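You operate a simulated robot arm through the tools that you are given. There is no shell and no other tool. Be economical: measure what you need, move in short steps, check, and stop when the job is done.

Carry out the task below with a simulated two-armed robot. There is one attempt and no reset: what you move stays moved.

## Task
Stop and unplug the small blue pump, carry it to the teal-legged table.
Fine: shut valve T4 first, then the green switch off, then pull the teal plug, which goes into the REST socket; keep the pump level: its top window must stay white.

The check looks at the end state, three seconds after you hand in, the way a careful person would. Anything else that was tipped, shoved, dropped, spilled or broken makes it a failure.

## Robot
Two 7-joint arms with two-finger parallel grippers on one trunk, on a base that drives. Base frame: it is fixed to the floor where the robot stands at the start and does not move with it; the origin is under the middle of the robot, x ahead of it, y to its left, z up; the surface under the hand at the start is at about z = 800. Readings come in mm, degrees, newtons and seconds.
The left shoulder is at the start at [50, 165, 1155], the right one opposite. With the tool pointing down near the work surface each hand reaches from about 160 to 680 mm from the robot's upright axis, wherever it stands, measured 20 degrees to its own side. Places, roughly: black valve knob [500, 200, 900]; blue slide switch [500, 600, 800]; blue switch of the short rail [400, 1300, 800]; brass knob of the stage [700, 600, 800]; green switch of the cream switch box [500, 200, 800]; grey carriage [600, 1300, 800]; lamp post [800, 1300, 1000]; light knob [400, 1000, 800]; orange slide switch [500, 600, 800]; post knob [800, 1200, 900]; rest socket of the cream switch box [600, 200, 800]; small motor stage [700, 600, 900]; speed knob [600, 600, 800]; steel holder [500, 1250, 750]; teal key switch [400, 600, 900]; teal-legged table top [700, -1800, 700]. Payload 3.91 kg a hand.
Tool frame (each hand has its own): the origin (TCP) lies between the finger pads and is the grasp point; the fingertips stand 30 mm ahead of it; z points along the fingers, y is the line along which they close. The gripper opens to 110 mm. The fingers are 20 mm wide and 10 mm thick; the gripper's body (48 by 112 mm) begins 55 mm behind the TCP.
Orientation is that of the tool frame in the base frame, as [roll, pitch, yaw] about the fixed x, y, z axes, in that order (R = Rz(yaw) Ry(pitch) Rx(roll)). With the fingers straight down and closing along the base's y, the tool's x points along the base's -x, its y along +y and its z along -z.

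## Interface
- The arms move only by the tool send_rows. It takes "left_commands", "right_commands" or both (then of equal length, played together; a hand with none holds still); each is a list of rows, each an object of numbers (a shift or turn left out is 0, a gripper value left out holds the last): "x", "y", "z": the shift along the base's x, y, z in mm; "ax", "ay", "az": the turn, a rotation vector about the base's x, y, z in degrees; "jaw": the gripper command, from -1 (shut) to 1 (fully open), values between in proportion. In form: [{"x": .., "y": .., "z": .., "ax": .., "ay": .., "az": .., "jaw": ..}, ...]. A call has 1 to 8 rows; each row is the pose to reach, as a shift and turn from the pose commanded when the call began. Each row takes 0.2 s and may step no farther than 50 mm and 8.6 degrees from the row before; otherwise, or with a gripper value out of range, the whole call is refused. A pose out of reach is approached as far as the arm can. The call stops where the force on the tool passes 40 N (or 10 N more than at its start, if that is more) or the arm is blocked; 0.2 s more then pass. The fingers move at their own pace (about 45 mm/s each) and stop on an object; they squeeze with about 30 N. The grip force told is the motor's: it shows also when the fingers shut on nothing. Time passes only in rows, and 0.2 s behind the last, so rows that repeat a pose let the fingers close. It gives the time, the measured TCP pose, the force on the tool (base axes), the opening and the grip force at its end, in the units of the frame above (readings bear some noise), with the torque about the TCP (base axes, N m) and any sound that the robot's microphone picked up.
- Cameras (640 x 400 px; columns grow to the right, rows downward): "scene" is now at [117.9, 7, 1328.3]; the picture's right is [0.08, -1.00, 0.00], its down [-0.54, -0.04, -0.84] and it looks along [0.84, 0.06, -0.54] (base axes); focal length 258 px, centre (320, 200). "left" rides on the left gripper at [72, -17, -103] in its tool frame; the picture's right is [0.23, 0.97, 0.00], its down [-0.76, 0.18, -0.62] and it looks along [-0.61, 0.14, 0.78] (tool axes); focal length 222 px, centre (320, 200). "right" rides on the right gripper at [73, 17, -103] in its tool frame; the picture's right is [-0.23, 0.97, 0.00], its down [-0.76, -0.18, -0.62] and it looks along [-0.61, -0.14, 0.78] (tool axes); focal length 222 px, centre (320, 200). There is no depth. A picture from a camera that has moved, and an enlarged one, comes with that camera's place and axes in the base frame and with its lens.
- capture(camera): a new picture of that camera. No time passes.
- lift_body(by): slides the trunk up (or, below 0, down) by that many mm; the arms and the scene camera ride with it, the base frame stays. It gives what a move gives, with no picture.
- steer(legs): drives the robot by 1 to 6 legs, each [ahead, left, turn to the left] in mm, mm and degrees, along the robot's own axes; the way and the turn of a leg run together, so that a leg with both is an arc; at most 1500 mm and 180 degrees a leg. The arms and the cameras ride along, it lands a little off, and it stops where it bumps. It gives what a move gives.
- head_to(pan, tilt): turns the head with the scene camera to pan (to the left, within 80 degrees either way) and tilt (down, from -29 to 69), counted from straight ahead of the robot. It gives what a move gives.
- enlarge(camera, box): a new picture of the part [left, top, right, bottom] of that camera's present view, enlarged. No time passes.
- finish_job(): hands the job in; it is judged then, once.

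Work in short steps. Places have to be worked out from the pictures, the camera data and where the tool is seen: move nearer, look again, correct. Check each grasp and each placing, and mend what went wrong. You have 120 turns and 100 pictures in all, those below and enlarged ones among them. Open the grippers and draw the arms clear of the work before you hand the job in, unless the task says otherwise; then end with one line.

The tools are called after "Request:" as a command line: name --argument value ..., lists and objects as JSON in quotes. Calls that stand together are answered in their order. send_rows: Moves the arms, as the interface text tells. Its arguments: {"type":"object","properties":{"left_commands":{"type":"array","items":{"type":"object","properties":{"x":{"type":"number"},"y":{"type":"number"},"z":{"type":"number"},"ax":{"type":"number"},"ay":{"type":"number"},"az":{"type":"number"},"jaw":{"type":"number"}}}},"right_commands":{"type":"array","items":{"type":"object","properties":{"x":{"type":"number"},"y":{"type":"number"},"z":{"type":"number"},"ax":{"type":"number"},"ay":{"type":"number"},"az":{"type":"number"},"jaw":{"type":"number"}}}}},"required":[]} The other tools are called the same way: lift_body (by) slides the trunk up or down; steer (legs) drives the base; head_to (pan, tilt) turns the head that bears the scene camera; capture (camera) takes a picture; enlarge (camera, box) takes an enlarged picture of a part of a camera's view; finish_job () hands the job in.

At the start:

```text
time_s: 0.0
left_position: [348.5, 227.6, 1183.6]
left_orientation: [180.0, 0.0, 179.9]
left_wrist_force: [0.6, 0.6, 0.2]
left_ft_torque: [-0.01, 0.0, -0.01]
left_width: 110.0
left_gripper_force: 0.0
right_position: [403.9, -103.2, 1194.5]
right_orientation: [180.0, 0.0, -180.0]
right_wrist_force: [0.8, -0.3, 0.3]
right_ft_torque: [0.0, 0.03, 0.01]
right_width: 109.8
right_gripper_force: 0.1
trunk travel left (down, up): [-375.0, 128.0]
robot x, y, heading: [-2.2, -0.2, -0.1]
head pan, tilt: [4.3, 32.6]
```

scene: 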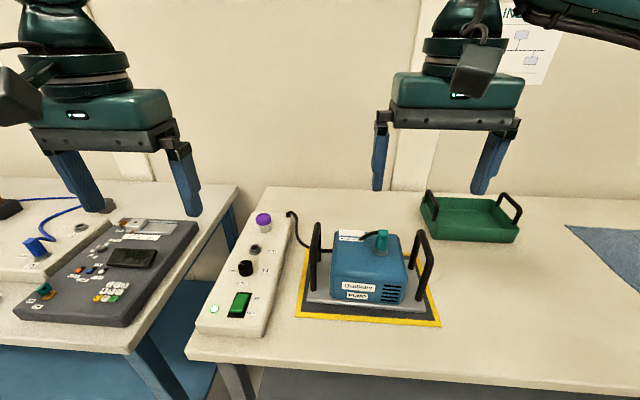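
right: 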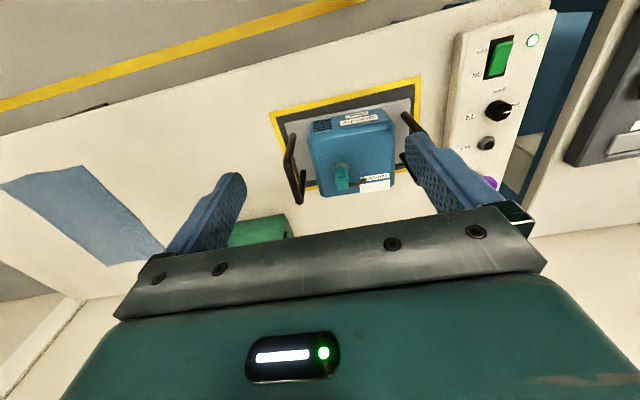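
left: 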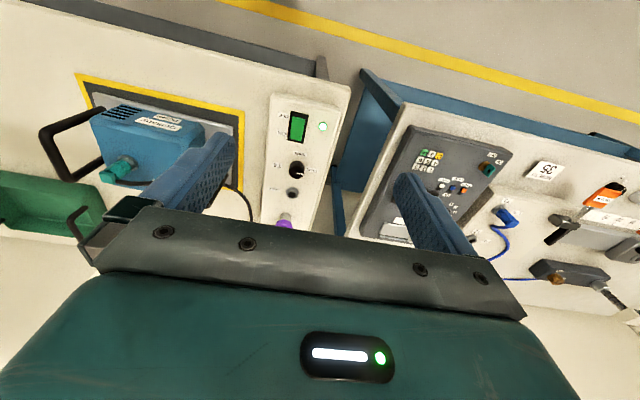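

I start with close views of the switch box and the pump to read labels.

Request:
enlarge --camera "scene" --box '[180, 190, 320, 350]'

Request:
enlarge --camera "scene" --box '[290, 200, 450, 330]'

Request:
enlarge --camera "right" --box '[260, 10, 560, 220]'

```text
2.50 times, centred on (250, 270) of scene
camera zoom: at [117.9, 7.0, 1328.3], right [0.08, -1.0, 0.0], down [-0.54, -0.04, -0.84], along [0.84, 0.06, -0.54], focal length 644 px, centre (495, 25)
```

zoom: 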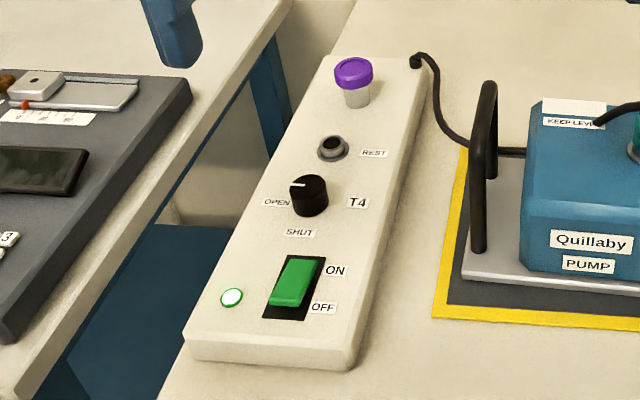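

```text
3.08 times, centred on (370, 265) of scene
camera zoom: at [117.9, 7.0, 1328.3], right [0.08, -1.0, 0.0], down [-0.54, -0.04, -0.84], along [0.84, 0.06, -0.54], focal length 792 px, centre (166, 0)
```

zoom: 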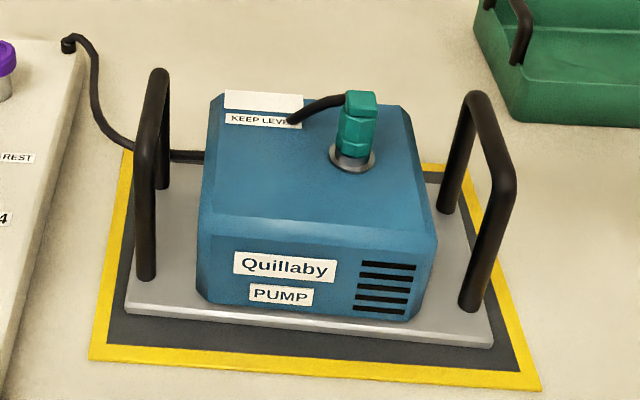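

```text
1.90 times, centred on (410, 115) of right
camera zoom: at [331.9, -86.6, 1297.2], right [0.23, 0.97, 0.0], down [0.76, -0.18, 0.62], along [0.61, -0.14, -0.78], focal length 423 px, centre (149, 362)
```

zoom: 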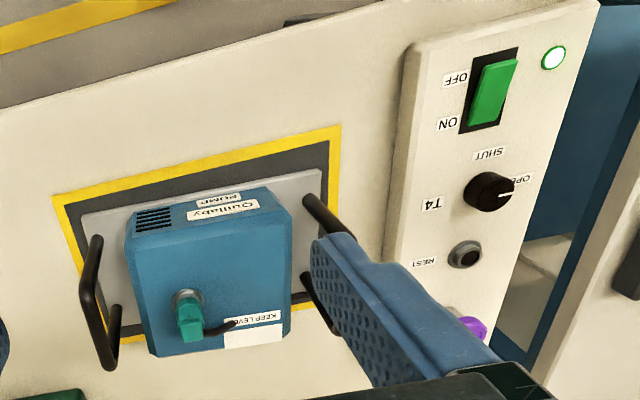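

The box is clear: T4 knob ≈(529,213,871) pointing to OPEN (left); SHUT is toward the robot, so +90° about z. I move the left hand over the knob, high, narrowing the jaw, and look.

Request:
send_rows --left_commands '[{"x": 45, "y": -3, "z": -45, "jaw": 0.2}, {"x": 80, "y": -7, "z": -80}, {"x": 110, "y": -10, "z": -115}, {"x": 140, "y": -12, "z": -150}, {"x": 160, "y": -14, "z": -190}, {"x": 180, "y": -14, "z": -225}]'

Request:
capture --camera "left"

```text
refused: row 1 steps farther than a row can; nothing moved
```

```text
93 pictures are left
camera left: at [276.1, 211.0, 1286.8], right [-0.23, 0.97, 0.0], down [0.76, 0.18, 0.62], along [0.61, 0.14, -0.78], focal length 222 px, centre (320, 200)
```

left: 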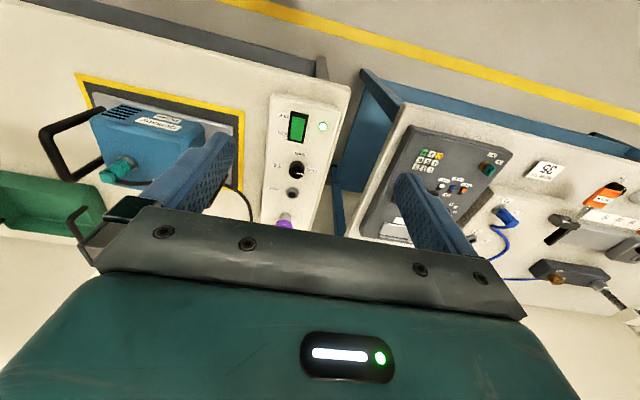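

The step was too long (combined length over 50 mm); I send it again with smaller steps.

Request:
send_rows --left_commands '[{"x": 30, "y": -3, "z": -35, "jaw": 0.2}, {"x": 60, "y": -5, "z": -70}, {"x": 90, "y": -8, "z": -105}, {"x": 120, "y": -10, "z": -140}, {"x": 150, "y": -12, "z": -175}, {"x": 170, "y": -14, "z": -205}, {"x": 181, "y": -14, "z": -225}, {"x": 181, "y": -14, "z": -225}]'

Request:
capture --camera "left"

```text
time_s: 1.8
left_position: [526.3, 216.1, 958.9]
left_orientation: [-180.0, 0.1, 180.0]
left_wrist_force: [0.0, 0.0, -1.0]
left_ft_torque: [-0.01, -0.01, 0.01]
left_width: 65.7
left_gripper_force: 0.0
left hand out of reach, approached as far as the arm can: row 7, 8
right_position: [403.1, -104.2, 1194.1]
right_orientation: [-180.0, 0.1, 179.9]
right_wrist_force: [0.7, -0.3, 0.1]
right_ft_torque: [0.0, 0.06, -0.01]
right_width: 110.1
right_gripper_force: 0.0
trunk travel left (down, up): [-375.0, 128.0]
robot x, y, heading: [1.2, -3.3, 0.2]
head pan, tilt: [4.3, 32.6]
```

```text
92 pictures are left
camera left: at [454.9, 199.0, 1062.6], right [-0.23, 0.97, 0.0], down [0.76, 0.18, 0.62], along [0.61, 0.14, -0.78], focal length 222 px, centre (320, 200)
```

left: 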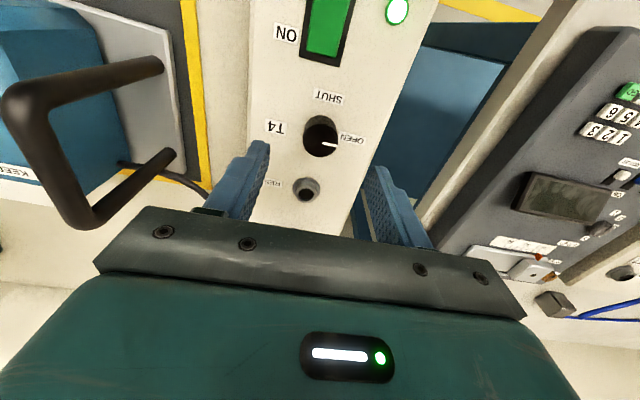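

Knob top triangulates to ≈(533,217,871). I descend to part-way to test reach there.

Request:
send_rows --left_commands '[{"x": 3, "y": 1, "z": -20}, {"x": 5, "y": 2, "z": -40}, {"x": 5, "y": 2, "z": -40}]'

```text
time_s: 2.6
left_position: [519.0, 227.5, 927.2]
left_orientation: [-179.8, 0.1, 180.0]
left_wrist_force: [0.1, -0.7, -0.8]
left_ft_torque: [0.0, -0.01, 0.0]
left_width: 65.9
left_gripper_force: 0.1
left hand out of reach, approached as far as the arm can: row 1, 2, 3
right_position: [403.9, -104.3, 1194.3]
right_orientation: [179.9, -0.1, 179.8]
right_wrist_force: [0.3, -1.3, 0.5]
right_ft_torque: [-0.01, -0.01, 0.0]
right_width: 109.9
right_gripper_force: 0.1
trunk travel left (down, up): [-375.0, 128.0]
robot x, y, heading: [1.1, 0.1, -0.2]
head pan, tilt: [4.3, 32.6]
```

Reach fails at this low height, so the trunk is too high. I raise the hand, then lower the trunk by 200.

Request:
send_rows --left_commands '[{"x": -10, "z": 45}, {"x": -20, "z": 85}, {"x": -30, "z": 130}, {"x": -35, "z": 175}, {"x": -40, "z": 220}]'

Request:
lift_body --by -190

```text
time_s: 3.8
left_position: [477.0, 227.8, 1149.2]
left_orientation: [180.0, 0.0, -180.0]
left_wrist_force: [-0.7, -0.9, -0.4]
left_ft_torque: [0.0, 0.0, 0.01]
left_width: 65.8
left_gripper_force: 0.0
right_position: [402.8, -103.2, 1194.0]
right_orientation: [180.0, 0.1, 179.9]
right_wrist_force: [0.3, 0.1, 0.4]
right_ft_torque: [0.0, 0.04, 0.0]
right_width: 110.0
right_gripper_force: 0.1
trunk travel left (down, up): [-375.0, 128.0]
robot x, y, heading: [3.1, -0.7, 0.1]
head pan, tilt: [4.3, 32.6]
```

```text
time_s: 5.9
left_position: [478.8, 228.3, 958.0]
left_orientation: [-180.0, 0.0, -180.0]
left_wrist_force: [-0.9, 0.3, -0.1]
left_ft_torque: [0.0, 0.01, -0.02]
left_width: 66.1
left_gripper_force: 0.0
right_position: [404.3, -103.8, 1004.5]
right_orientation: [-179.9, 0.0, 179.9]
right_wrist_force: [1.2, 0.3, -0.9]
right_ft_torque: [0.01, 0.0, 0.02]
right_width: 109.6
right_gripper_force: 0.2
trunk travel left (down, up): [-185.0, 318.0]
robot x, y, heading: [-0.4, -2.4, -0.0]
head pan, tilt: [4.3, 32.6]
```

Hands ride down as expected and are clear. Now I move over the knob at z≈925 and check.

Request:
send_rows --left_commands '[{"x": 28, "y": -6, "z": -15}, {"x": 55, "y": -11, "z": -33}, {"x": 55, "y": -11, "z": -33}]'

Request:
capture --camera "left"

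```text
time_s: 6.7
left_position: [533.6, 216.2, 925.3]
left_orientation: [-179.9, 0.0, -180.0]
left_wrist_force: [-0.3, 0.3, 0.3]
left_ft_torque: [-0.01, 0.0, 0.0]
left_width: 66.2
left_gripper_force: 0.0
right_position: [404.2, -102.0, 1003.7]
right_orientation: [179.9, 0.0, 179.9]
right_wrist_force: [-1.3, 1.2, 0.3]
right_ft_torque: [-0.02, -0.02, 0.02]
right_width: 110.0
right_gripper_force: 0.2
trunk travel left (down, up): [-185.0, 318.0]
robot x, y, heading: [0.6, 0.7, -0.1]
head pan, tilt: [4.3, 32.6]
```

```text
91 pictures are left
camera left: at [461.8, 200.1, 1028.6], right [-0.23, 0.97, 0.0], down [0.76, 0.18, 0.62], along [0.61, 0.14, -0.78], focal length 222 px, centre (320, 200)
```

left: 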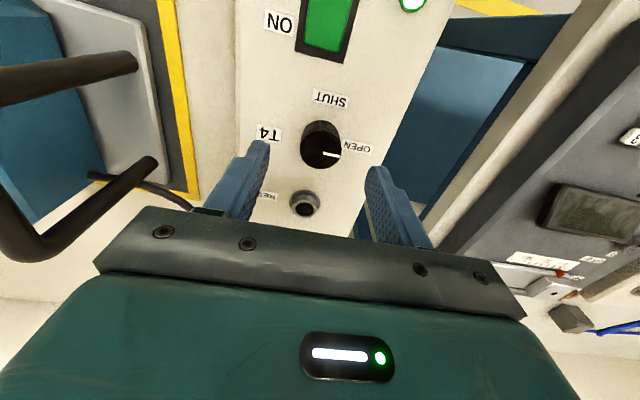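

Knob is centred between the fingers within a few mm. I descend to z≈885 and look again.

Request:
send_rows --left_commands '[{"x": 1, "y": 1, "z": -20}, {"x": 2, "y": 2, "z": -40}, {"x": 2, "y": 2, "z": -40}]'

Request:
capture --camera "left"

Request:
head_to --pan 20 --tilt 35

Request:
capture --camera "scene"

```text
time_s: 7.5
left_position: [534.5, 218.8, 885.0]
left_orientation: [179.9, 0.1, -179.9]
left_wrist_force: [-0.1, -0.6, 0.1]
left_ft_torque: [-0.04, -0.04, 0.0]
left_width: 65.8
left_gripper_force: 0.1
right_position: [404.1, -103.3, 1004.1]
right_orientation: [-180.0, 0.0, 179.9]
right_wrist_force: [0.8, 0.1, 0.3]
right_ft_torque: [0.01, -0.01, 0.03]
right_width: 109.9
right_gripper_force: 0.2
trunk travel left (down, up): [-185.0, 318.0]
robot x, y, heading: [-2.6, -1.9, -0.0]
head pan, tilt: [4.3, 32.6]
```

```text
90 pictures are left
camera left: at [463.1, 202.3, 988.5], right [-0.23, 0.97, 0.0], down [0.76, 0.18, 0.62], along [0.61, 0.14, -0.78], focal length 222 px, centre (320, 200)
```

left: 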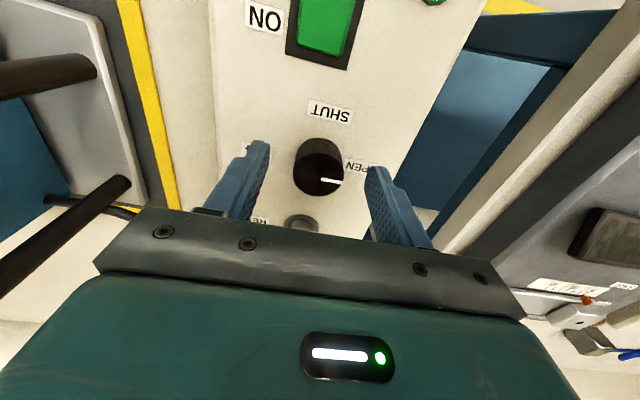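

```text
time_s: 8.3
left_position: [535.2, 219.3, 885.0]
left_orientation: [180.0, 0.0, 180.0]
left_wrist_force: [0.9, 0.0, -0.1]
left_ft_torque: [-0.01, -0.01, 0.03]
left_width: 65.8
left_gripper_force: 0.0
right_position: [405.0, -103.6, 1004.4]
right_orientation: [-180.0, -0.1, 179.9]
right_wrist_force: [-0.2, 0.1, 0.2]
right_ft_torque: [0.02, -0.02, 0.01]
right_width: 109.9
right_gripper_force: 0.1
trunk travel left (down, up): [-185.0, 318.0]
robot x, y, heading: [0.5, -2.3, -0.0]
head pan, tilt: [20.0, 35.0]
```

```text
89 pictures are left
camera scene: at [111.7, 30.3, 1134.7], right [0.34, -0.94, 0.0], down [-0.54, -0.2, -0.82], along [0.77, 0.28, -0.57], focal length 258 px, centre (320, 200)
```

scene: 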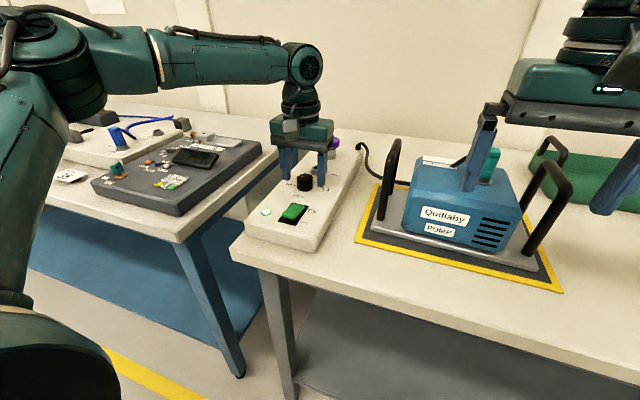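

Nicely centred. I descend 12 mm more and close the jaw on the knob.

Request:
send_rows --left_commands '[{"z": -6}, {"z": -12}, {"z": -12, "jaw": -1}, {"z": -12}, {"z": -12}, {"z": -12}]'

Request:
capture --camera "left"

```text
time_s: 9.7
left_position: [535.8, 219.1, 874.7]
left_orientation: [179.9, 0.0, 180.0]
left_wrist_force: [-0.5, -2.3, -2.7]
left_ft_torque: [-0.17, -0.41, 0.01]
left_width: 32.9
left_gripper_force: 45.3
right_position: [402.5, -103.3, 1004.3]
right_orientation: [179.9, 0.0, 179.9]
right_wrist_force: [-0.1, 0.6, -0.4]
right_ft_torque: [0.01, -0.01, 0.02]
right_width: 110.0
right_gripper_force: 0.1
trunk travel left (down, up): [-185.0, 318.0]
robot x, y, heading: [-0.1, 0.8, -0.1]
head pan, tilt: [20.0, 35.0]
```

```text
88 pictures are left
camera left: at [462.8, 202.2, 976.5], right [-0.23, 0.97, 0.0], down [0.76, 0.18, 0.62], along [0.61, 0.14, -0.78], focal length 222 px, centre (320, 200)
```

left: 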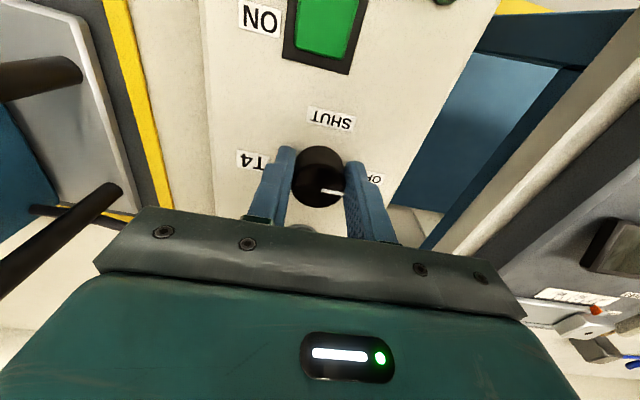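

Gripped at 33 mm width. I turn +64° about z in 8° rows.

Request:
send_rows --left_commands '[{"az": 8}, {"az": 16}, {"az": 24}, {"az": 32}, {"az": 40}, {"az": 48}, {"az": 56}, {"az": 64}]'

Request:
capture --camera "left"

```text
time_s: 11.5
left_position: [537.7, 215.3, 873.0]
left_orientation: [-179.6, -0.1, -116.0]
left_wrist_force: [17.5, -31.8, -7.2]
left_ft_torque: [0.17, 0.52, -0.15]
left_width: 32.9
left_gripper_force: 44.9
right_position: [404.8, -105.1, 1001.7]
right_orientation: [179.7, -0.1, 179.8]
right_wrist_force: [-0.1, 0.3, -1.0]
right_ft_torque: [0.0, 0.01, 0.0]
right_width: 109.8
right_gripper_force: 0.0
trunk travel left (down, up): [-185.0, 318.0]
robot x, y, heading: [1.0, -3.0, 0.1]
head pan, tilt: [20.0, 35.0]
```

```text
87 pictures are left
camera left: at [520.8, 142.8, 976.7], right [-0.97, 0.22, 0.0], down [0.17, 0.76, 0.62], along [0.14, 0.6, -0.78], focal length 222 px, centre (320, 200)
```

left: 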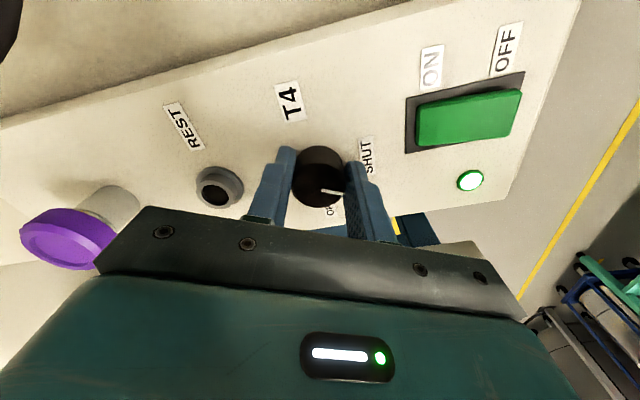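

Knob follows but a side force builds up. I ease the hand toward the force (+2,-4) and then turn the last 26°.

Request:
send_rows --left_commands '[{"x": 2, "y": -3}, {"x": 2, "y": -3, "az": 7}, {"x": 2, "y": -3, "az": 14}, {"x": 2, "y": -3, "az": 21}, {"x": 2, "y": -3, "az": 27}, {"x": 2, "y": -3, "az": 27}]'

Request:
capture --camera "left"

```text
time_s: 12.9
left_position: [540.2, 214.5, 873.1]
left_orientation: [-179.7, -0.2, -88.9]
left_wrist_force: [22.2, -21.1, 1.9]
left_ft_torque: [0.08, 0.59, -0.35]
left_width: 33.0
left_gripper_force: 45.2
right_position: [405.6, -105.3, 1002.9]
right_orientation: [179.9, -0.2, 179.9]
right_wrist_force: [-0.7, 0.4, 0.0]
right_ft_torque: [0.0, 0.04, 0.02]
right_width: 110.3
right_gripper_force: 0.0
trunk travel left (down, up): [-185.0, 318.0]
robot x, y, heading: [-1.4, 2.6, 0.2]
head pan, tilt: [20.0, 35.0]
```

```text
86 pictures are left
camera left: at [557.6, 142.6, 976.8], right [-0.97, -0.25, -0.01], down [-0.2, 0.76, 0.62], along [-0.15, 0.6, -0.78], focal length 222 px, centre (320, 200)
```

left: 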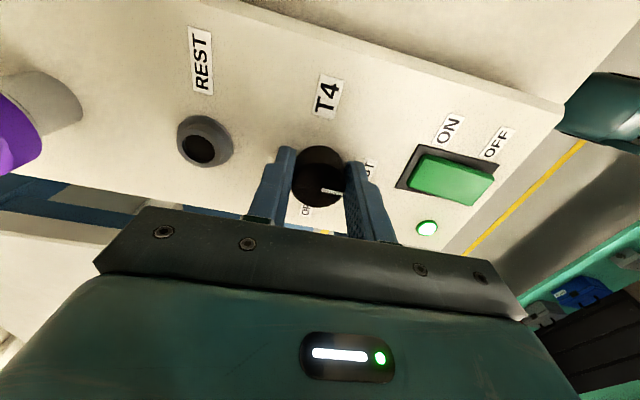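

The knob has turned ~91° and points to SHUT. I open and rise to inspect.

Request:
send_rows --left_commands '[{"jaw": 0.3}, {"jaw": 0.3}, {"z": 20}, {"z": 50}, {"z": 80}, {"z": 80}]'

Request:
capture --camera "left"

```text
time_s: 14.3
left_position: [535.9, 217.1, 953.4]
left_orientation: [-180.0, 0.0, -89.0]
left_wrist_force: [0.0, 0.1, 0.1]
left_ft_torque: [0.01, 0.01, 0.03]
left_width: 71.5
left_gripper_force: 0.1
right_position: [404.3, -103.4, 1004.5]
right_orientation: [179.9, 0.0, 179.9]
right_wrist_force: [-0.2, -0.1, 0.2]
right_ft_torque: [0.01, 0.02, 0.03]
right_width: 110.1
right_gripper_force: 0.0
trunk travel left (down, up): [-185.0, 318.0]
robot x, y, heading: [0.1, 2.9, -0.1]
head pan, tilt: [20.0, 35.0]
```

```text
85 pictures are left
camera left: at [554.4, 144.1, 1056.8], right [-0.97, -0.24, 0.0], down [-0.19, 0.76, 0.62], along [-0.15, 0.6, -0.78], focal length 222 px, centre (320, 200)
```

left: 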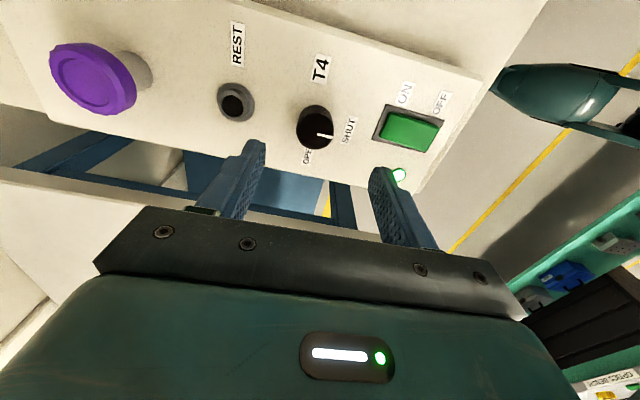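

I zoom on the knob to verify the pointer angle.

Request:
enlarge --camera "left" --box '[260, 70, 460, 195]'

```text
3.20 times, centred on (360, 132) of left
camera zoom: at [554.4, 144.1, 1056.8], right [-0.97, -0.24, 0.0], down [-0.19, 0.76, 0.62], along [-0.15, 0.6, -0.78], focal length 711 px, centre (192, 416)
```

zoom: 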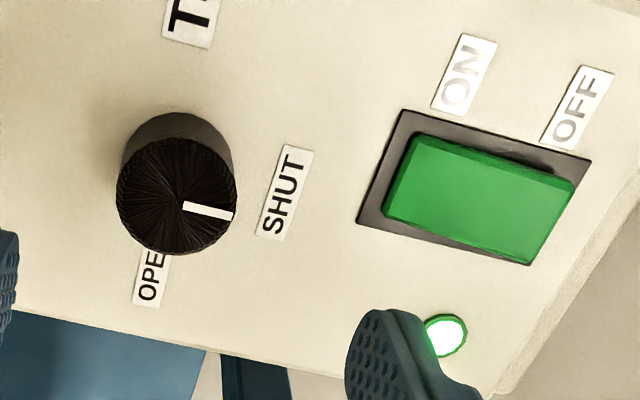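

Pointer is at SHUT (within ~5°, slightly past). Next the switch: bezel spans x≈425–480, y≈184–218. I close the jaw and move over its OFF end (x≈430).

Request:
send_rows --left_commands '[{"x": -35, "y": -5, "jaw": -1}, {"x": -70, "y": -10}, {"x": -106, "y": -15}, {"x": -106, "y": -15, "z": -25}, {"x": -106, "y": -15, "z": -45}, {"x": -106, "y": -15, "z": -45}]'

Request:
capture --camera "left"

Request:
enlarge --camera "scene" --box '[220, 110, 380, 270]'

```text
time_s: 15.7
left_position: [431.9, 200.7, 908.7]
left_orientation: [-179.9, 0.0, -89.1]
left_wrist_force: [-0.2, 0.1, 0.3]
left_ft_torque: [-0.03, -0.04, 0.01]
left_width: 0.0
left_gripper_force: 29.8
right_position: [404.4, -104.4, 1003.7]
right_orientation: [-180.0, -0.1, 180.0]
right_wrist_force: [0.7, -0.3, 0.2]
right_ft_torque: [0.01, -0.04, 0.05]
right_width: 110.2
right_gripper_force: 0.0
trunk travel left (down, up): [-185.0, 318.0]
robot x, y, heading: [3.3, -3.1, -0.1]
head pan, tilt: [20.0, 35.0]
```

```text
83 pictures are left
camera left: at [450.1, 128.4, 1012.4], right [-0.97, -0.24, 0.0], down [-0.19, 0.76, 0.62], along [-0.15, 0.6, -0.78], focal length 222 px, centre (320, 200)
```

left: 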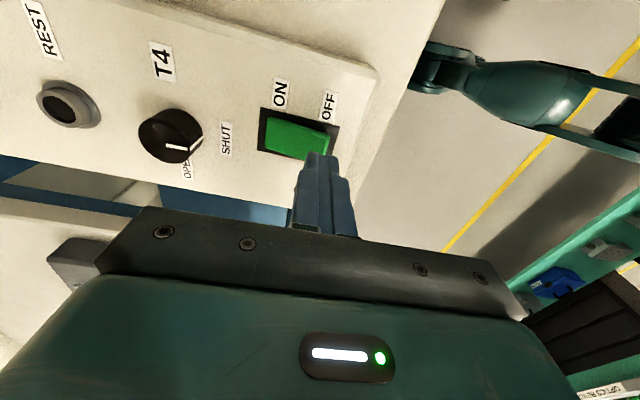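

```text
2.50 times, centred on (300, 190) of scene
camera zoom: at [111.6, 30.3, 1134.7], right [0.34, -0.94, 0.0], down [-0.54, -0.2, -0.82], along [0.77, 0.28, -0.57], focal length 644 px, centre (370, 225)
```

zoom: 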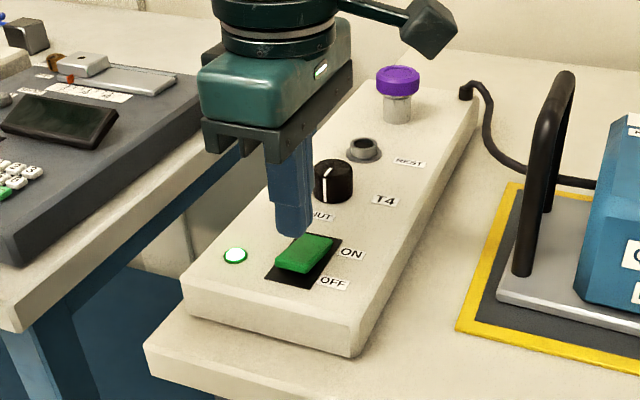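

OFF end (near) is the raised end. I shift to x≈437 and press down in small steps with force watch.

Request:
send_rows --left_commands '[{"x": 5}, {"x": 5, "z": -8}, {"x": 5, "z": -13}, {"x": 5, "z": -17}, {"x": 5, "z": -20}, {"x": 5, "z": -23}, {"x": 5, "z": -26}]'

Request:
enlarge --camera "scene" --box '[220, 110, 380, 270]'

```text
time_s: 17.3
left_position: [435.8, 201.4, 882.2]
left_orientation: [-180.0, -0.1, -88.9]
left_wrist_force: [-1.2, -0.5, 1.3]
left_ft_torque: [0.02, 0.04, 0.03]
left_width: 0.0
left_gripper_force: 30.1
right_position: [403.6, -103.6, 1004.7]
right_orientation: [-180.0, -0.1, 179.9]
right_wrist_force: [-0.5, 0.0, 0.1]
right_ft_torque: [0.02, 0.02, -0.02]
right_width: 109.9
right_gripper_force: 0.0
trunk travel left (down, up): [-185.0, 318.0]
robot x, y, heading: [-1.6, 1.2, 0.3]
head pan, tilt: [20.0, 35.0]
```

```text
2.50 times, centred on (300, 190) of scene
camera zoom: at [111.5, 30.3, 1134.7], right [0.34, -0.94, 0.0], down [-0.54, -0.2, -0.82], along [0.77, 0.28, -0.57], focal length 644 px, centre (370, 225)
```

zoom: 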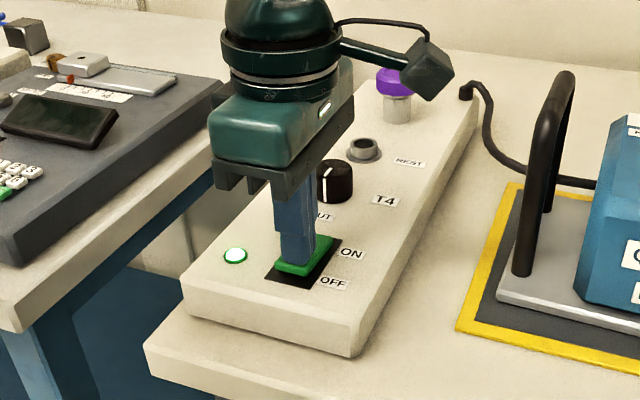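

Just touching (1.3 N, lamp still lit). I press further.

Request:
send_rows --left_commands '[{"x": -3, "z": -3}, {"x": -3, "z": -6}, {"x": -3, "z": -9}, {"x": -3, "z": -12}, {"x": -3, "z": -15}]'

Request:
enlarge --camera "scene" --box '[220, 110, 380, 270]'

```text
time_s: 18.2
left_position: [432.4, 201.2, 877.5]
left_orientation: [-179.2, 0.0, -88.9]
left_wrist_force: [-9.8, 2.9, 18.0]
left_ft_torque: [0.06, 0.11, 0.03]
left_width: 0.0
left_gripper_force: 30.0
right_position: [401.9, -102.6, 1004.9]
right_orientation: [179.8, 0.1, -180.0]
right_wrist_force: [-0.1, 0.4, 1.2]
right_ft_torque: [0.0, 0.01, 0.02]
right_width: 110.0
right_gripper_force: 0.0
trunk travel left (down, up): [-185.0, 318.0]
robot x, y, heading: [0.9, -2.1, 0.3]
head pan, tilt: [20.0, 35.0]
stopped in row 4 (left hand): the force on the tool passed its limit at 45 N (the readings are from after the stop); the commanded pose is now the measured one
```

```text
2.50 times, centred on (300, 190) of scene
camera zoom: at [109.4, 30.4, 1134.9], right [0.34, -0.94, 0.0], down [-0.54, -0.2, -0.82], along [0.77, 0.28, -0.57], focal length 644 px, centre (370, 225)
```

zoom: 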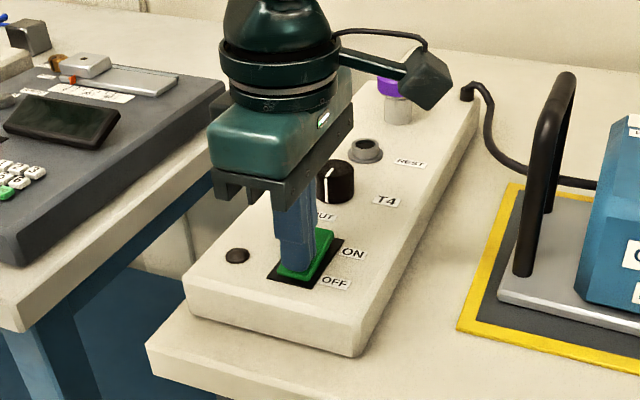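

The lamp went out: switch is OFF. I raise the left hand and draw the right hand back out of the way.

Request:
send_rows --left_commands '[{"z": 30}, {"z": 75}, {"z": 120}, {"x": 10, "y": -30, "z": 150, "jaw": 0.0}, {"x": 25, "y": -70, "z": 170}, {"x": 40, "y": -110, "z": 190}]' --right_commands '[{"y": -40, "z": 20}, {"y": -80, "z": 35}, {"x": -10, "y": -120, "z": 50}, {"x": -20, "y": -160, "z": 60}, {"x": -30, "y": -200, "z": 60}, {"x": -40, "y": -240, "z": 60}]'

Request:
head_to --pan 0 --tilt 35

Request:
capture --camera "scene"

Request:
capture --camera "left"

Request:
capture --camera "right"

```text
time_s: 19.6
left_position: [441.2, 159.8, 1039.6]
left_orientation: [-179.5, 0.0, -88.8]
left_wrist_force: [1.0, 1.0, -0.1]
left_ft_torque: [0.02, 0.01, 0.02]
left_width: 55.2
left_gripper_force: 0.1
left hand out of reach, approached as far as the arm can: row 5, 6
right_position: [364.0, -343.0, 1063.1]
right_orientation: [179.9, 0.0, 180.0]
right_wrist_force: [0.1, -0.6, 0.2]
right_ft_torque: [0.01, -0.03, -0.01]
right_width: 110.1
right_gripper_force: 0.0
trunk travel left (down, up): [-185.0, 318.0]
robot x, y, heading: [2.8, 0.0, 0.1]
head pan, tilt: [20.0, 35.0]
```

```text
time_s: 20.5
left_position: [439.8, 160.1, 1039.5]
left_orientation: [-179.5, 0.1, -88.9]
left_wrist_force: [-0.1, 0.7, -0.4]
left_ft_torque: [0.01, -0.01, 0.01]
left_width: 55.1
left_gripper_force: 0.0
right_position: [364.2, -344.5, 1063.5]
right_orientation: [-180.0, -0.1, -180.0]
right_wrist_force: [-0.1, 0.4, 0.2]
right_ft_torque: [0.0, 0.02, -0.04]
right_width: 109.8
right_gripper_force: 0.0
trunk travel left (down, up): [-185.0, 318.0]
robot x, y, heading: [0.1, 2.6, 0.2]
head pan, tilt: [0.0, 35.0]
```

```text
79 pictures are left
camera scene: at [116.9, 0.5, 1134.7], right [0.0, -1.0, 0.0], down [-0.57, 0.0, -0.82], along [0.82, 0.0, -0.57], focal length 258 px, centre (320, 200)
```

scene: 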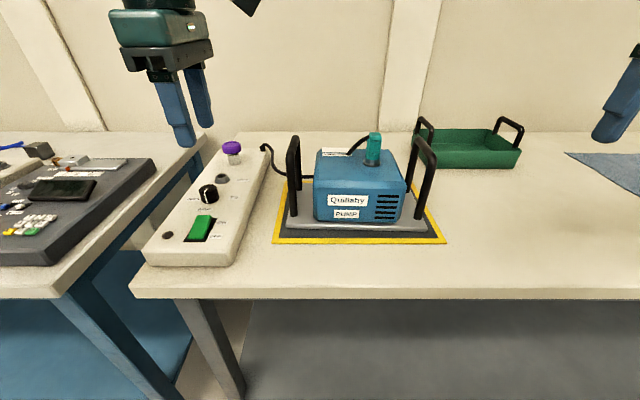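

```text
78 pictures are left
camera left: at [457.7, 86.7, 1143.7], right [-0.97, -0.25, -0.01], down [-0.2, 0.76, 0.62], along [-0.14, 0.6, -0.78], focal length 222 px, centre (320, 200)
```

left: 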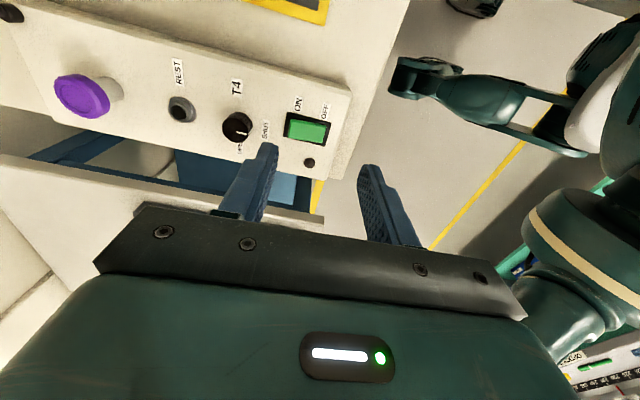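

```text
77 pictures are left
camera right: at [291.7, -326.2, 1167.2], right [0.23, 0.97, 0.0], down [0.76, -0.18, 0.62], along [0.61, -0.14, -0.78], focal length 222 px, centre (320, 200)
```

right: 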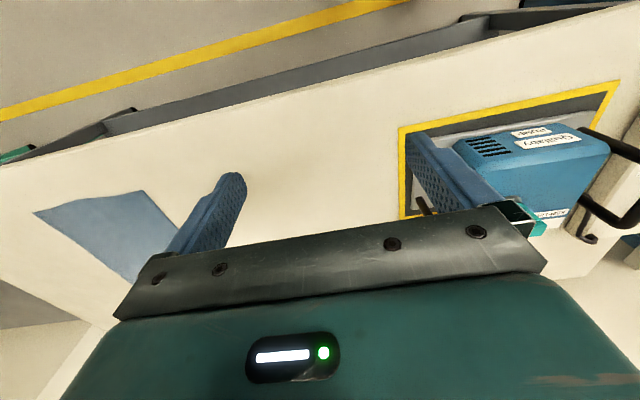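

The left wrist can't go right at this yaw; I'll turn it back the other way. First a closer look at the plug, its cable and the box.

Request:
enlarge --camera "scene" --box '[255, 125, 455, 250]'

Request:
send_rows --left_commands '[{"az": -8.5}, {"az": -17}, {"az": -25.5}, {"az": -34}, {"az": -42.5}, {"az": -51}, {"az": -59.5}, {"az": -68}]'

Request:
send_rows --left_commands '[{"az": -8.5}, {"az": -17}, {"az": -25.5}, {"az": -34}, {"az": -42.5}, {"az": -51}, {"az": -59.5}, {"az": -68}]'

```text
3.20 times, centred on (355, 188) of scene
camera zoom: at [116.9, 0.5, 1134.7], right [0.0, -1.0, 0.0], down [-0.57, 0.0, -0.82], along [0.82, 0.0, -0.57], focal length 824 px, centre (208, 240)
```

zoom: 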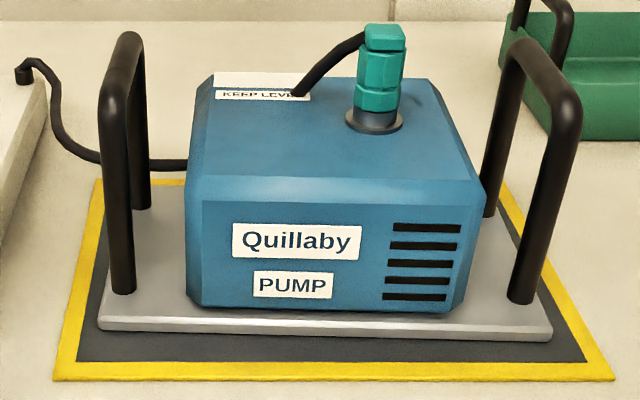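

```text
time_s: 22.3
left_position: [442.3, 159.6, 1039.7]
left_orientation: [-179.4, -0.1, -157.0]
left_wrist_force: [0.1, -0.8, 0.1]
left_ft_torque: [0.01, -0.01, 0.04]
left_width: 55.0
left_gripper_force: 0.0
right_position: [363.1, -343.4, 1063.2]
right_orientation: [-180.0, 0.0, -180.0]
right_wrist_force: [-0.8, 0.6, 0.8]
right_ft_torque: [0.02, 0.02, -0.02]
right_width: 110.0
right_gripper_force: 0.1
trunk travel left (down, up): [-185.0, 318.0]
robot x, y, heading: [1.5, -0.4, -0.2]
head pan, tilt: [0.0, 35.0]
```

```text
time_s: 24.1
left_position: [442.1, 161.8, 1040.2]
left_orientation: [-179.3, 0.1, 135.2]
left_wrist_force: [-0.6, 0.2, 0.0]
left_ft_torque: [0.01, 0.04, -0.02]
left_width: 55.0
left_gripper_force: 0.0
right_position: [363.9, -343.8, 1064.4]
right_orientation: [-180.0, 0.1, -180.0]
right_wrist_force: [0.5, 0.4, -0.7]
right_ft_torque: [0.01, -0.01, -0.02]
right_width: 110.1
right_gripper_force: 0.0
trunk travel left (down, up): [-185.0, 318.0]
robot x, y, heading: [-2.4, 0.0, -0.1]
head pan, tilt: [0.0, 35.0]
```

I bring the left hand (yaw 135°) toward the plug at a safe height for a downward look.

Request:
send_rows --left_commands '[{"x": 10, "y": -30, "z": 15}, {"x": 20, "y": -70, "z": 30}, {"x": 30, "y": -110, "z": 40}, {"x": 40, "y": -150, "z": 50}, {"x": 50, "y": -190, "z": 50}, {"x": 60, "y": -230, "z": 50}, {"x": 60, "y": -230, "z": 50}]'

Request:
capture --camera "left"

Request:
capture --camera "scene"

```text
time_s: 25.7
left_position: [412.5, 144.6, 1047.0]
left_orientation: [-179.4, 0.0, 135.2]
left_wrist_force: [0.0, 0.5, 0.0]
left_ft_torque: [0.0, -0.03, 0.03]
left_width: 55.2
left_gripper_force: 0.0
left hand out of reach, approached as far as the arm can: row 1, 2, 3, 4, 5, 6, 7
right_position: [363.8, -341.8, 1064.6]
right_orientation: [-180.0, -0.1, 180.0]
right_wrist_force: [-1.0, 0.7, 0.3]
right_ft_torque: [-0.02, 0.04, -0.03]
right_width: 110.4
right_gripper_force: 0.1
trunk travel left (down, up): [-185.0, 318.0]
robot x, y, heading: [0.3, -0.1, 0.0]
head pan, tilt: [0.0, 35.0]
```

```text
75 pictures are left
camera left: at [348.9, 183.5, 1151.1], right [0.53, 0.85, -0.01], down [0.67, -0.41, 0.62], along [0.52, -0.33, -0.78], focal length 222 px, centre (320, 200)
```

left: 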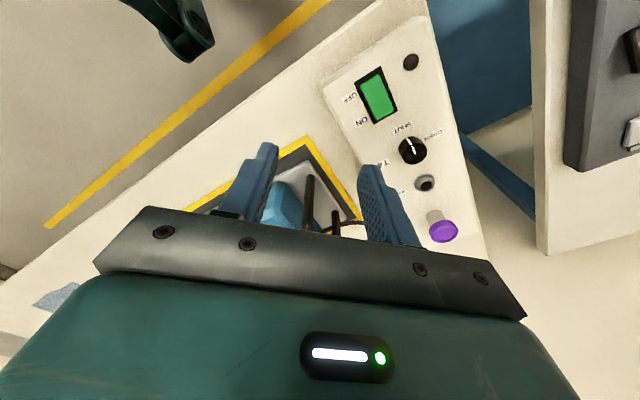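

```text
74 pictures are left
camera scene: at [116.9, 0.4, 1134.7], right [0.0, -1.0, 0.0], down [-0.57, 0.0, -0.82], along [0.82, 0.0, -0.57], focal length 258 px, centre (320, 200)
```

scene: 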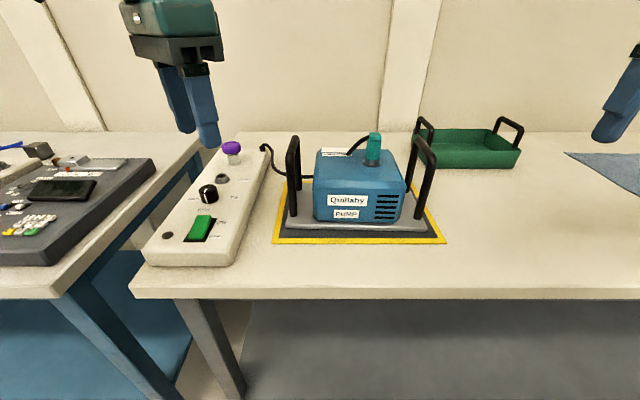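

The left arm can't cross the centre, so I'll shift the robot right ~260 mm to pull the plug, then drive back for REST. First I turn the left wrist back and raise/retract it.

Request:
send_rows --left_commands '[{"x": -5, "y": 10, "z": 5, "az": 8.5}, {"x": -10, "y": 20, "z": 10, "az": 17}, {"x": -15, "y": 30, "z": 15, "az": 25.5}, {"x": -20, "y": 40, "z": 20, "az": 34}, {"x": -25, "y": 45, "z": 25, "az": 42.5}, {"x": -30, "y": 50, "z": 30, "az": 51}, {"x": -30, "y": 50, "z": 35, "az": 59.5}, {"x": -30, "y": 50, "z": 40, "az": 68}]'

Request:
send_rows --left_commands '[{"az": 8.5}, {"az": 17}, {"az": 25.5}, {"az": 34}, {"az": 42.5}, {"az": 51}, {"az": 59.5}, {"az": 66}]'

Request:
steer --legs '[[0, -260, 0]]'

Request:
capture --camera "scene"

Request:
capture --camera "left"

```text
time_s: 27.5
left_position: [383.2, 195.5, 1090.0]
left_orientation: [-179.4, -0.1, -156.8]
left_wrist_force: [-0.6, 0.5, 0.7]
left_ft_torque: [-0.01, 0.03, -0.01]
left_width: 54.9
left_gripper_force: 0.0
right_position: [364.3, -343.7, 1064.8]
right_orientation: [-180.0, -0.1, 179.9]
right_wrist_force: [0.2, 0.4, 0.0]
right_ft_torque: [0.01, -0.01, -0.02]
right_width: 110.0
right_gripper_force: 0.0
trunk travel left (down, up): [-185.0, 318.0]
robot x, y, heading: [3.4, 1.0, 0.2]
head pan, tilt: [0.0, 35.0]
```

```text
time_s: 29.3
left_position: [382.1, 196.1, 1090.0]
left_orientation: [-179.4, 0.1, -90.8]
left_wrist_force: [0.7, -0.2, 1.2]
left_ft_torque: [-0.06, 0.0, -0.02]
left_width: 55.1
left_gripper_force: 0.1
right_position: [363.9, -343.3, 1064.4]
right_orientation: [180.0, 0.1, -179.9]
right_wrist_force: [-0.3, -0.6, -0.3]
right_ft_torque: [-0.01, 0.01, -0.03]
right_width: 110.0
right_gripper_force: 0.1
trunk travel left (down, up): [-185.0, 318.0]
robot x, y, heading: [-3.8, 1.3, -0.1]
head pan, tilt: [0.0, 35.0]
```

```text
time_s: 32.1
left_position: [383.1, -64.6, 1090.5]
left_orientation: [-179.5, 0.0, -90.8]
left_wrist_force: [0.1, 0.5, 0.5]
left_ft_torque: [0.01, 0.01, -0.05]
left_width: 54.9
left_gripper_force: 0.2
right_position: [363.4, -604.1, 1063.2]
right_orientation: [180.0, -0.1, 179.9]
right_wrist_force: [-0.6, 0.2, 0.3]
right_ft_torque: [0.0, 0.01, -0.01]
right_width: 109.8
right_gripper_force: 0.0
trunk travel left (down, up): [-185.0, 318.0]
robot x, y, heading: [1.0, -261.0, 0.1]
head pan, tilt: [0.0, 35.0]
```

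```text
73 pictures are left
camera scene: at [117.2, -259.8, 1134.7], right [0.0, -1.0, 0.0], down [-0.57, 0.0, -0.82], along [0.82, 0.0, -0.57], focal length 258 px, centre (320, 200)
```

scene: 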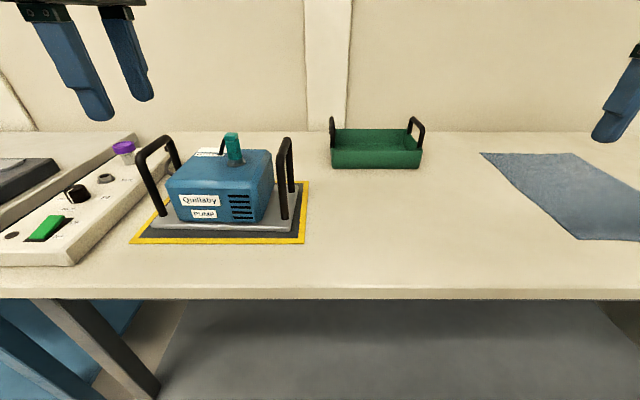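

```text
72 pictures are left
camera left: at [397.6, -137.4, 1194.1], right [-0.98, -0.21, -0.01], down [-0.17, 0.76, 0.62], along [-0.12, 0.61, -0.78], focal length 222 px, centre (320, 200)
```

left: 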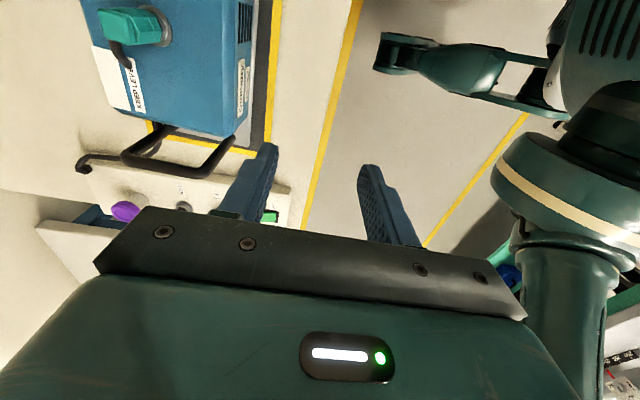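

Triangulated: plug top ≈(567,-100,965), base ≈910; cable exits toward +y, so closing along x is right. I move above it with jaw at ~55 mm.

Request:
send_rows --left_commands '[{"x": 45, "y": -8, "z": 0}, {"x": 90, "y": -18, "z": -10}, {"x": 130, "y": -28, "z": -25}, {"x": 165, "y": -35, "z": -40}, {"x": 184, "y": -36, "z": -55}, {"x": 184, "y": -36, "z": -55}]'

Request:
capture --camera "left"

Request:
capture --camera "scene"

```text
time_s: 33.5
left_position: [500.6, -53.0, 1025.1]
left_orientation: [-179.4, -0.1, -90.8]
left_wrist_force: [0.4, -0.7, -0.2]
left_ft_torque: [-0.01, -0.01, 0.0]
left_width: 55.1
left_gripper_force: 0.1
left hand out of reach, approached as far as the arm can: row 2, 3, 4, 5, 6
right_position: [364.6, -603.8, 1064.3]
right_orientation: [-179.9, 0.1, -180.0]
right_wrist_force: [-0.4, 0.9, -0.9]
right_ft_torque: [0.0, 0.04, -0.02]
right_width: 109.9
right_gripper_force: 0.1
trunk travel left (down, up): [-185.0, 318.0]
robot x, y, heading: [-0.2, -259.0, -0.2]
head pan, tilt: [0.0, 35.0]
```

```text
71 pictures are left
camera left: at [515.9, -125.1, 1128.8], right [-0.98, -0.21, -0.01], down [-0.17, 0.76, 0.62], along [-0.12, 0.61, -0.78], focal length 222 px, centre (320, 200)
```

left: 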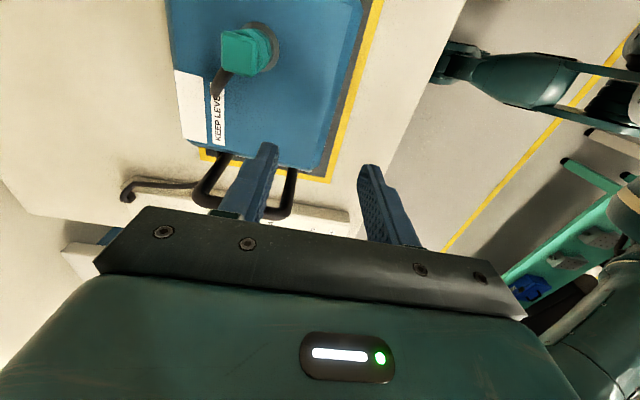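

```text
70 pictures are left
camera scene: at [117.1, -259.8, 1134.7], right [0.0, -1.0, 0.0], down [-0.57, 0.0, -0.82], along [0.82, 0.0, -0.57], focal length 258 px, centre (320, 200)
```

scene: 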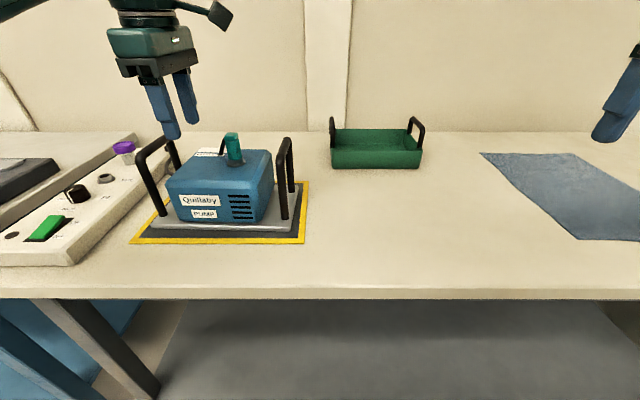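

The reach is limited because the wrist is above the shoulder. I raise the trunk 90 and edge the base forward 50 mm (table edge is ~350 ahead).

Request:
lift_body --by 90

Request:
steer --legs '[[50, 0, 0]]'

Request:
send_rows --left_commands '[{"x": 0, "y": -25, "z": -20}, {"x": 10, "y": -42, "z": -50}, {"x": 16, "y": -46, "z": -80}, {"x": 16, "y": -46, "z": -80}]'

Request:
capture --camera "left"

```text
time_s: 34.8
left_position: [501.8, -52.6, 1114.6]
left_orientation: [-179.5, -0.1, -90.8]
left_wrist_force: [-0.2, -0.4, 1.1]
left_ft_torque: [0.01, -0.01, -0.01]
left_width: 55.0
left_gripper_force: 0.1
right_position: [364.2, -602.8, 1153.7]
right_orientation: [179.9, -0.1, -180.0]
right_wrist_force: [1.6, -0.2, 0.5]
right_ft_torque: [0.0, 0.02, 0.03]
right_width: 109.8
right_gripper_force: 0.1
trunk travel left (down, up): [-275.0, 228.0]
robot x, y, heading: [-0.4, -260.5, 0.1]
head pan, tilt: [0.0, 35.0]
```

```text
time_s: 35.7
left_position: [550.8, -52.4, 1114.6]
left_orientation: [-179.3, -0.1, -90.7]
left_wrist_force: [-0.3, -1.2, 0.2]
left_ft_torque: [0.0, 0.03, -0.01]
left_width: 55.0
left_gripper_force: 0.0
right_position: [414.1, -602.8, 1153.7]
right_orientation: [-180.0, 0.1, 179.9]
right_wrist_force: [0.4, -0.3, -0.8]
right_ft_torque: [-0.01, 0.01, 0.0]
right_width: 109.8
right_gripper_force: 0.0
trunk travel left (down, up): [-275.0, 228.0]
robot x, y, heading: [49.8, -262.0, 0.3]
head pan, tilt: [0.0, 35.0]
```

```text
time_s: 36.7
left_position: [556.7, -87.0, 1032.9]
left_orientation: [-179.2, -0.2, -90.7]
left_wrist_force: [0.4, 0.1, -0.5]
left_ft_torque: [-0.04, 0.01, 0.04]
left_width: 55.1
left_gripper_force: 0.1
left hand out of reach, approached as far as the arm can: row 1, 2, 3, 4
right_position: [413.4, -603.4, 1154.4]
right_orientation: [-180.0, 0.0, 179.9]
right_wrist_force: [0.4, -0.5, -0.5]
right_ft_torque: [-0.02, -0.01, 0.01]
right_width: 109.9
right_gripper_force: 0.1
trunk travel left (down, up): [-275.0, 228.0]
robot x, y, heading: [50.7, -260.9, 0.0]
head pan, tilt: [0.0, 35.0]
```

```text
69 pictures are left
camera left: at [570.7, -160.1, 1135.9], right [-0.98, -0.21, -0.01], down [-0.17, 0.77, 0.62], along [-0.12, 0.61, -0.79], focal length 222 px, centre (320, 200)
```

left: 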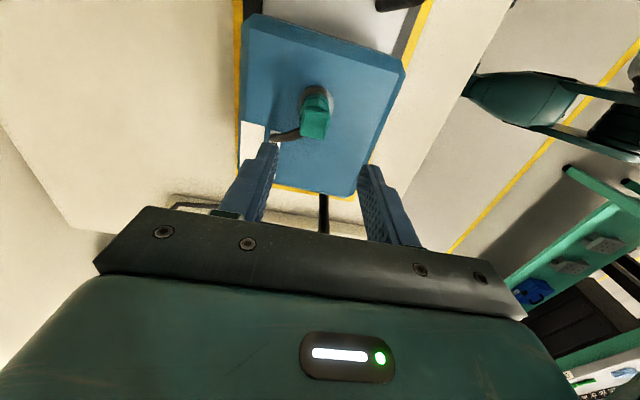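

Cable exits toward (+x,+y) diagonally, so I rotate to yaw ≈ -135 (closing along the perpendicular diagonal) and re-aim at (565,-97).

Request:
send_rows --left_commands '[{"az": -8}, {"az": -16}, {"az": -24}, {"az": -32}, {"az": -40}, {"az": -45}, {"x": 4, "y": -5, "az": -45}, {"x": 9, "y": -10, "az": -45}]'

Request:
capture --camera "left"

```text
time_s: 38.5
left_position: [556.1, -88.8, 1028.9]
left_orientation: [-179.3, 0.0, -135.9]
left_wrist_force: [0.0, -0.6, 0.2]
left_ft_torque: [0.01, 0.02, -0.01]
left_width: 55.1
left_gripper_force: 0.0
left hand out of reach, approached as far as the arm can: row 7, 8
right_position: [414.5, -603.1, 1153.2]
right_orientation: [179.9, 0.0, 179.9]
right_wrist_force: [0.0, -0.2, -0.3]
right_ft_torque: [-0.01, -0.02, 0.01]
right_width: 109.8
right_gripper_force: 0.0
trunk travel left (down, up): [-275.0, 228.0]
robot x, y, heading: [51.3, -257.2, -0.0]
head pan, tilt: [0.0, 35.0]
```

```text
68 pictures are left
camera left: at [515.5, -150.3, 1132.9], right [-0.84, 0.54, -0.01], down [0.42, 0.66, 0.62], along [0.34, 0.52, -0.78], focal length 222 px, centre (320, 200)
```

left: 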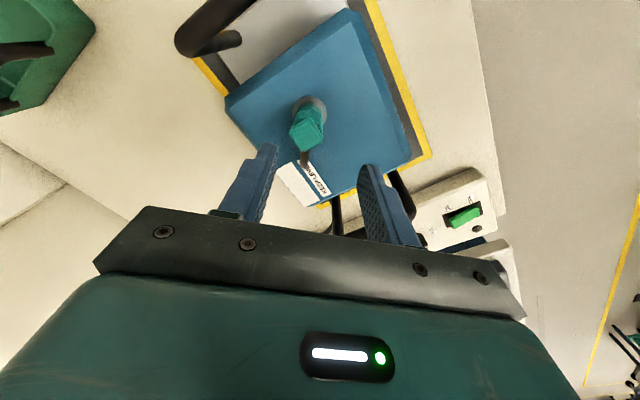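

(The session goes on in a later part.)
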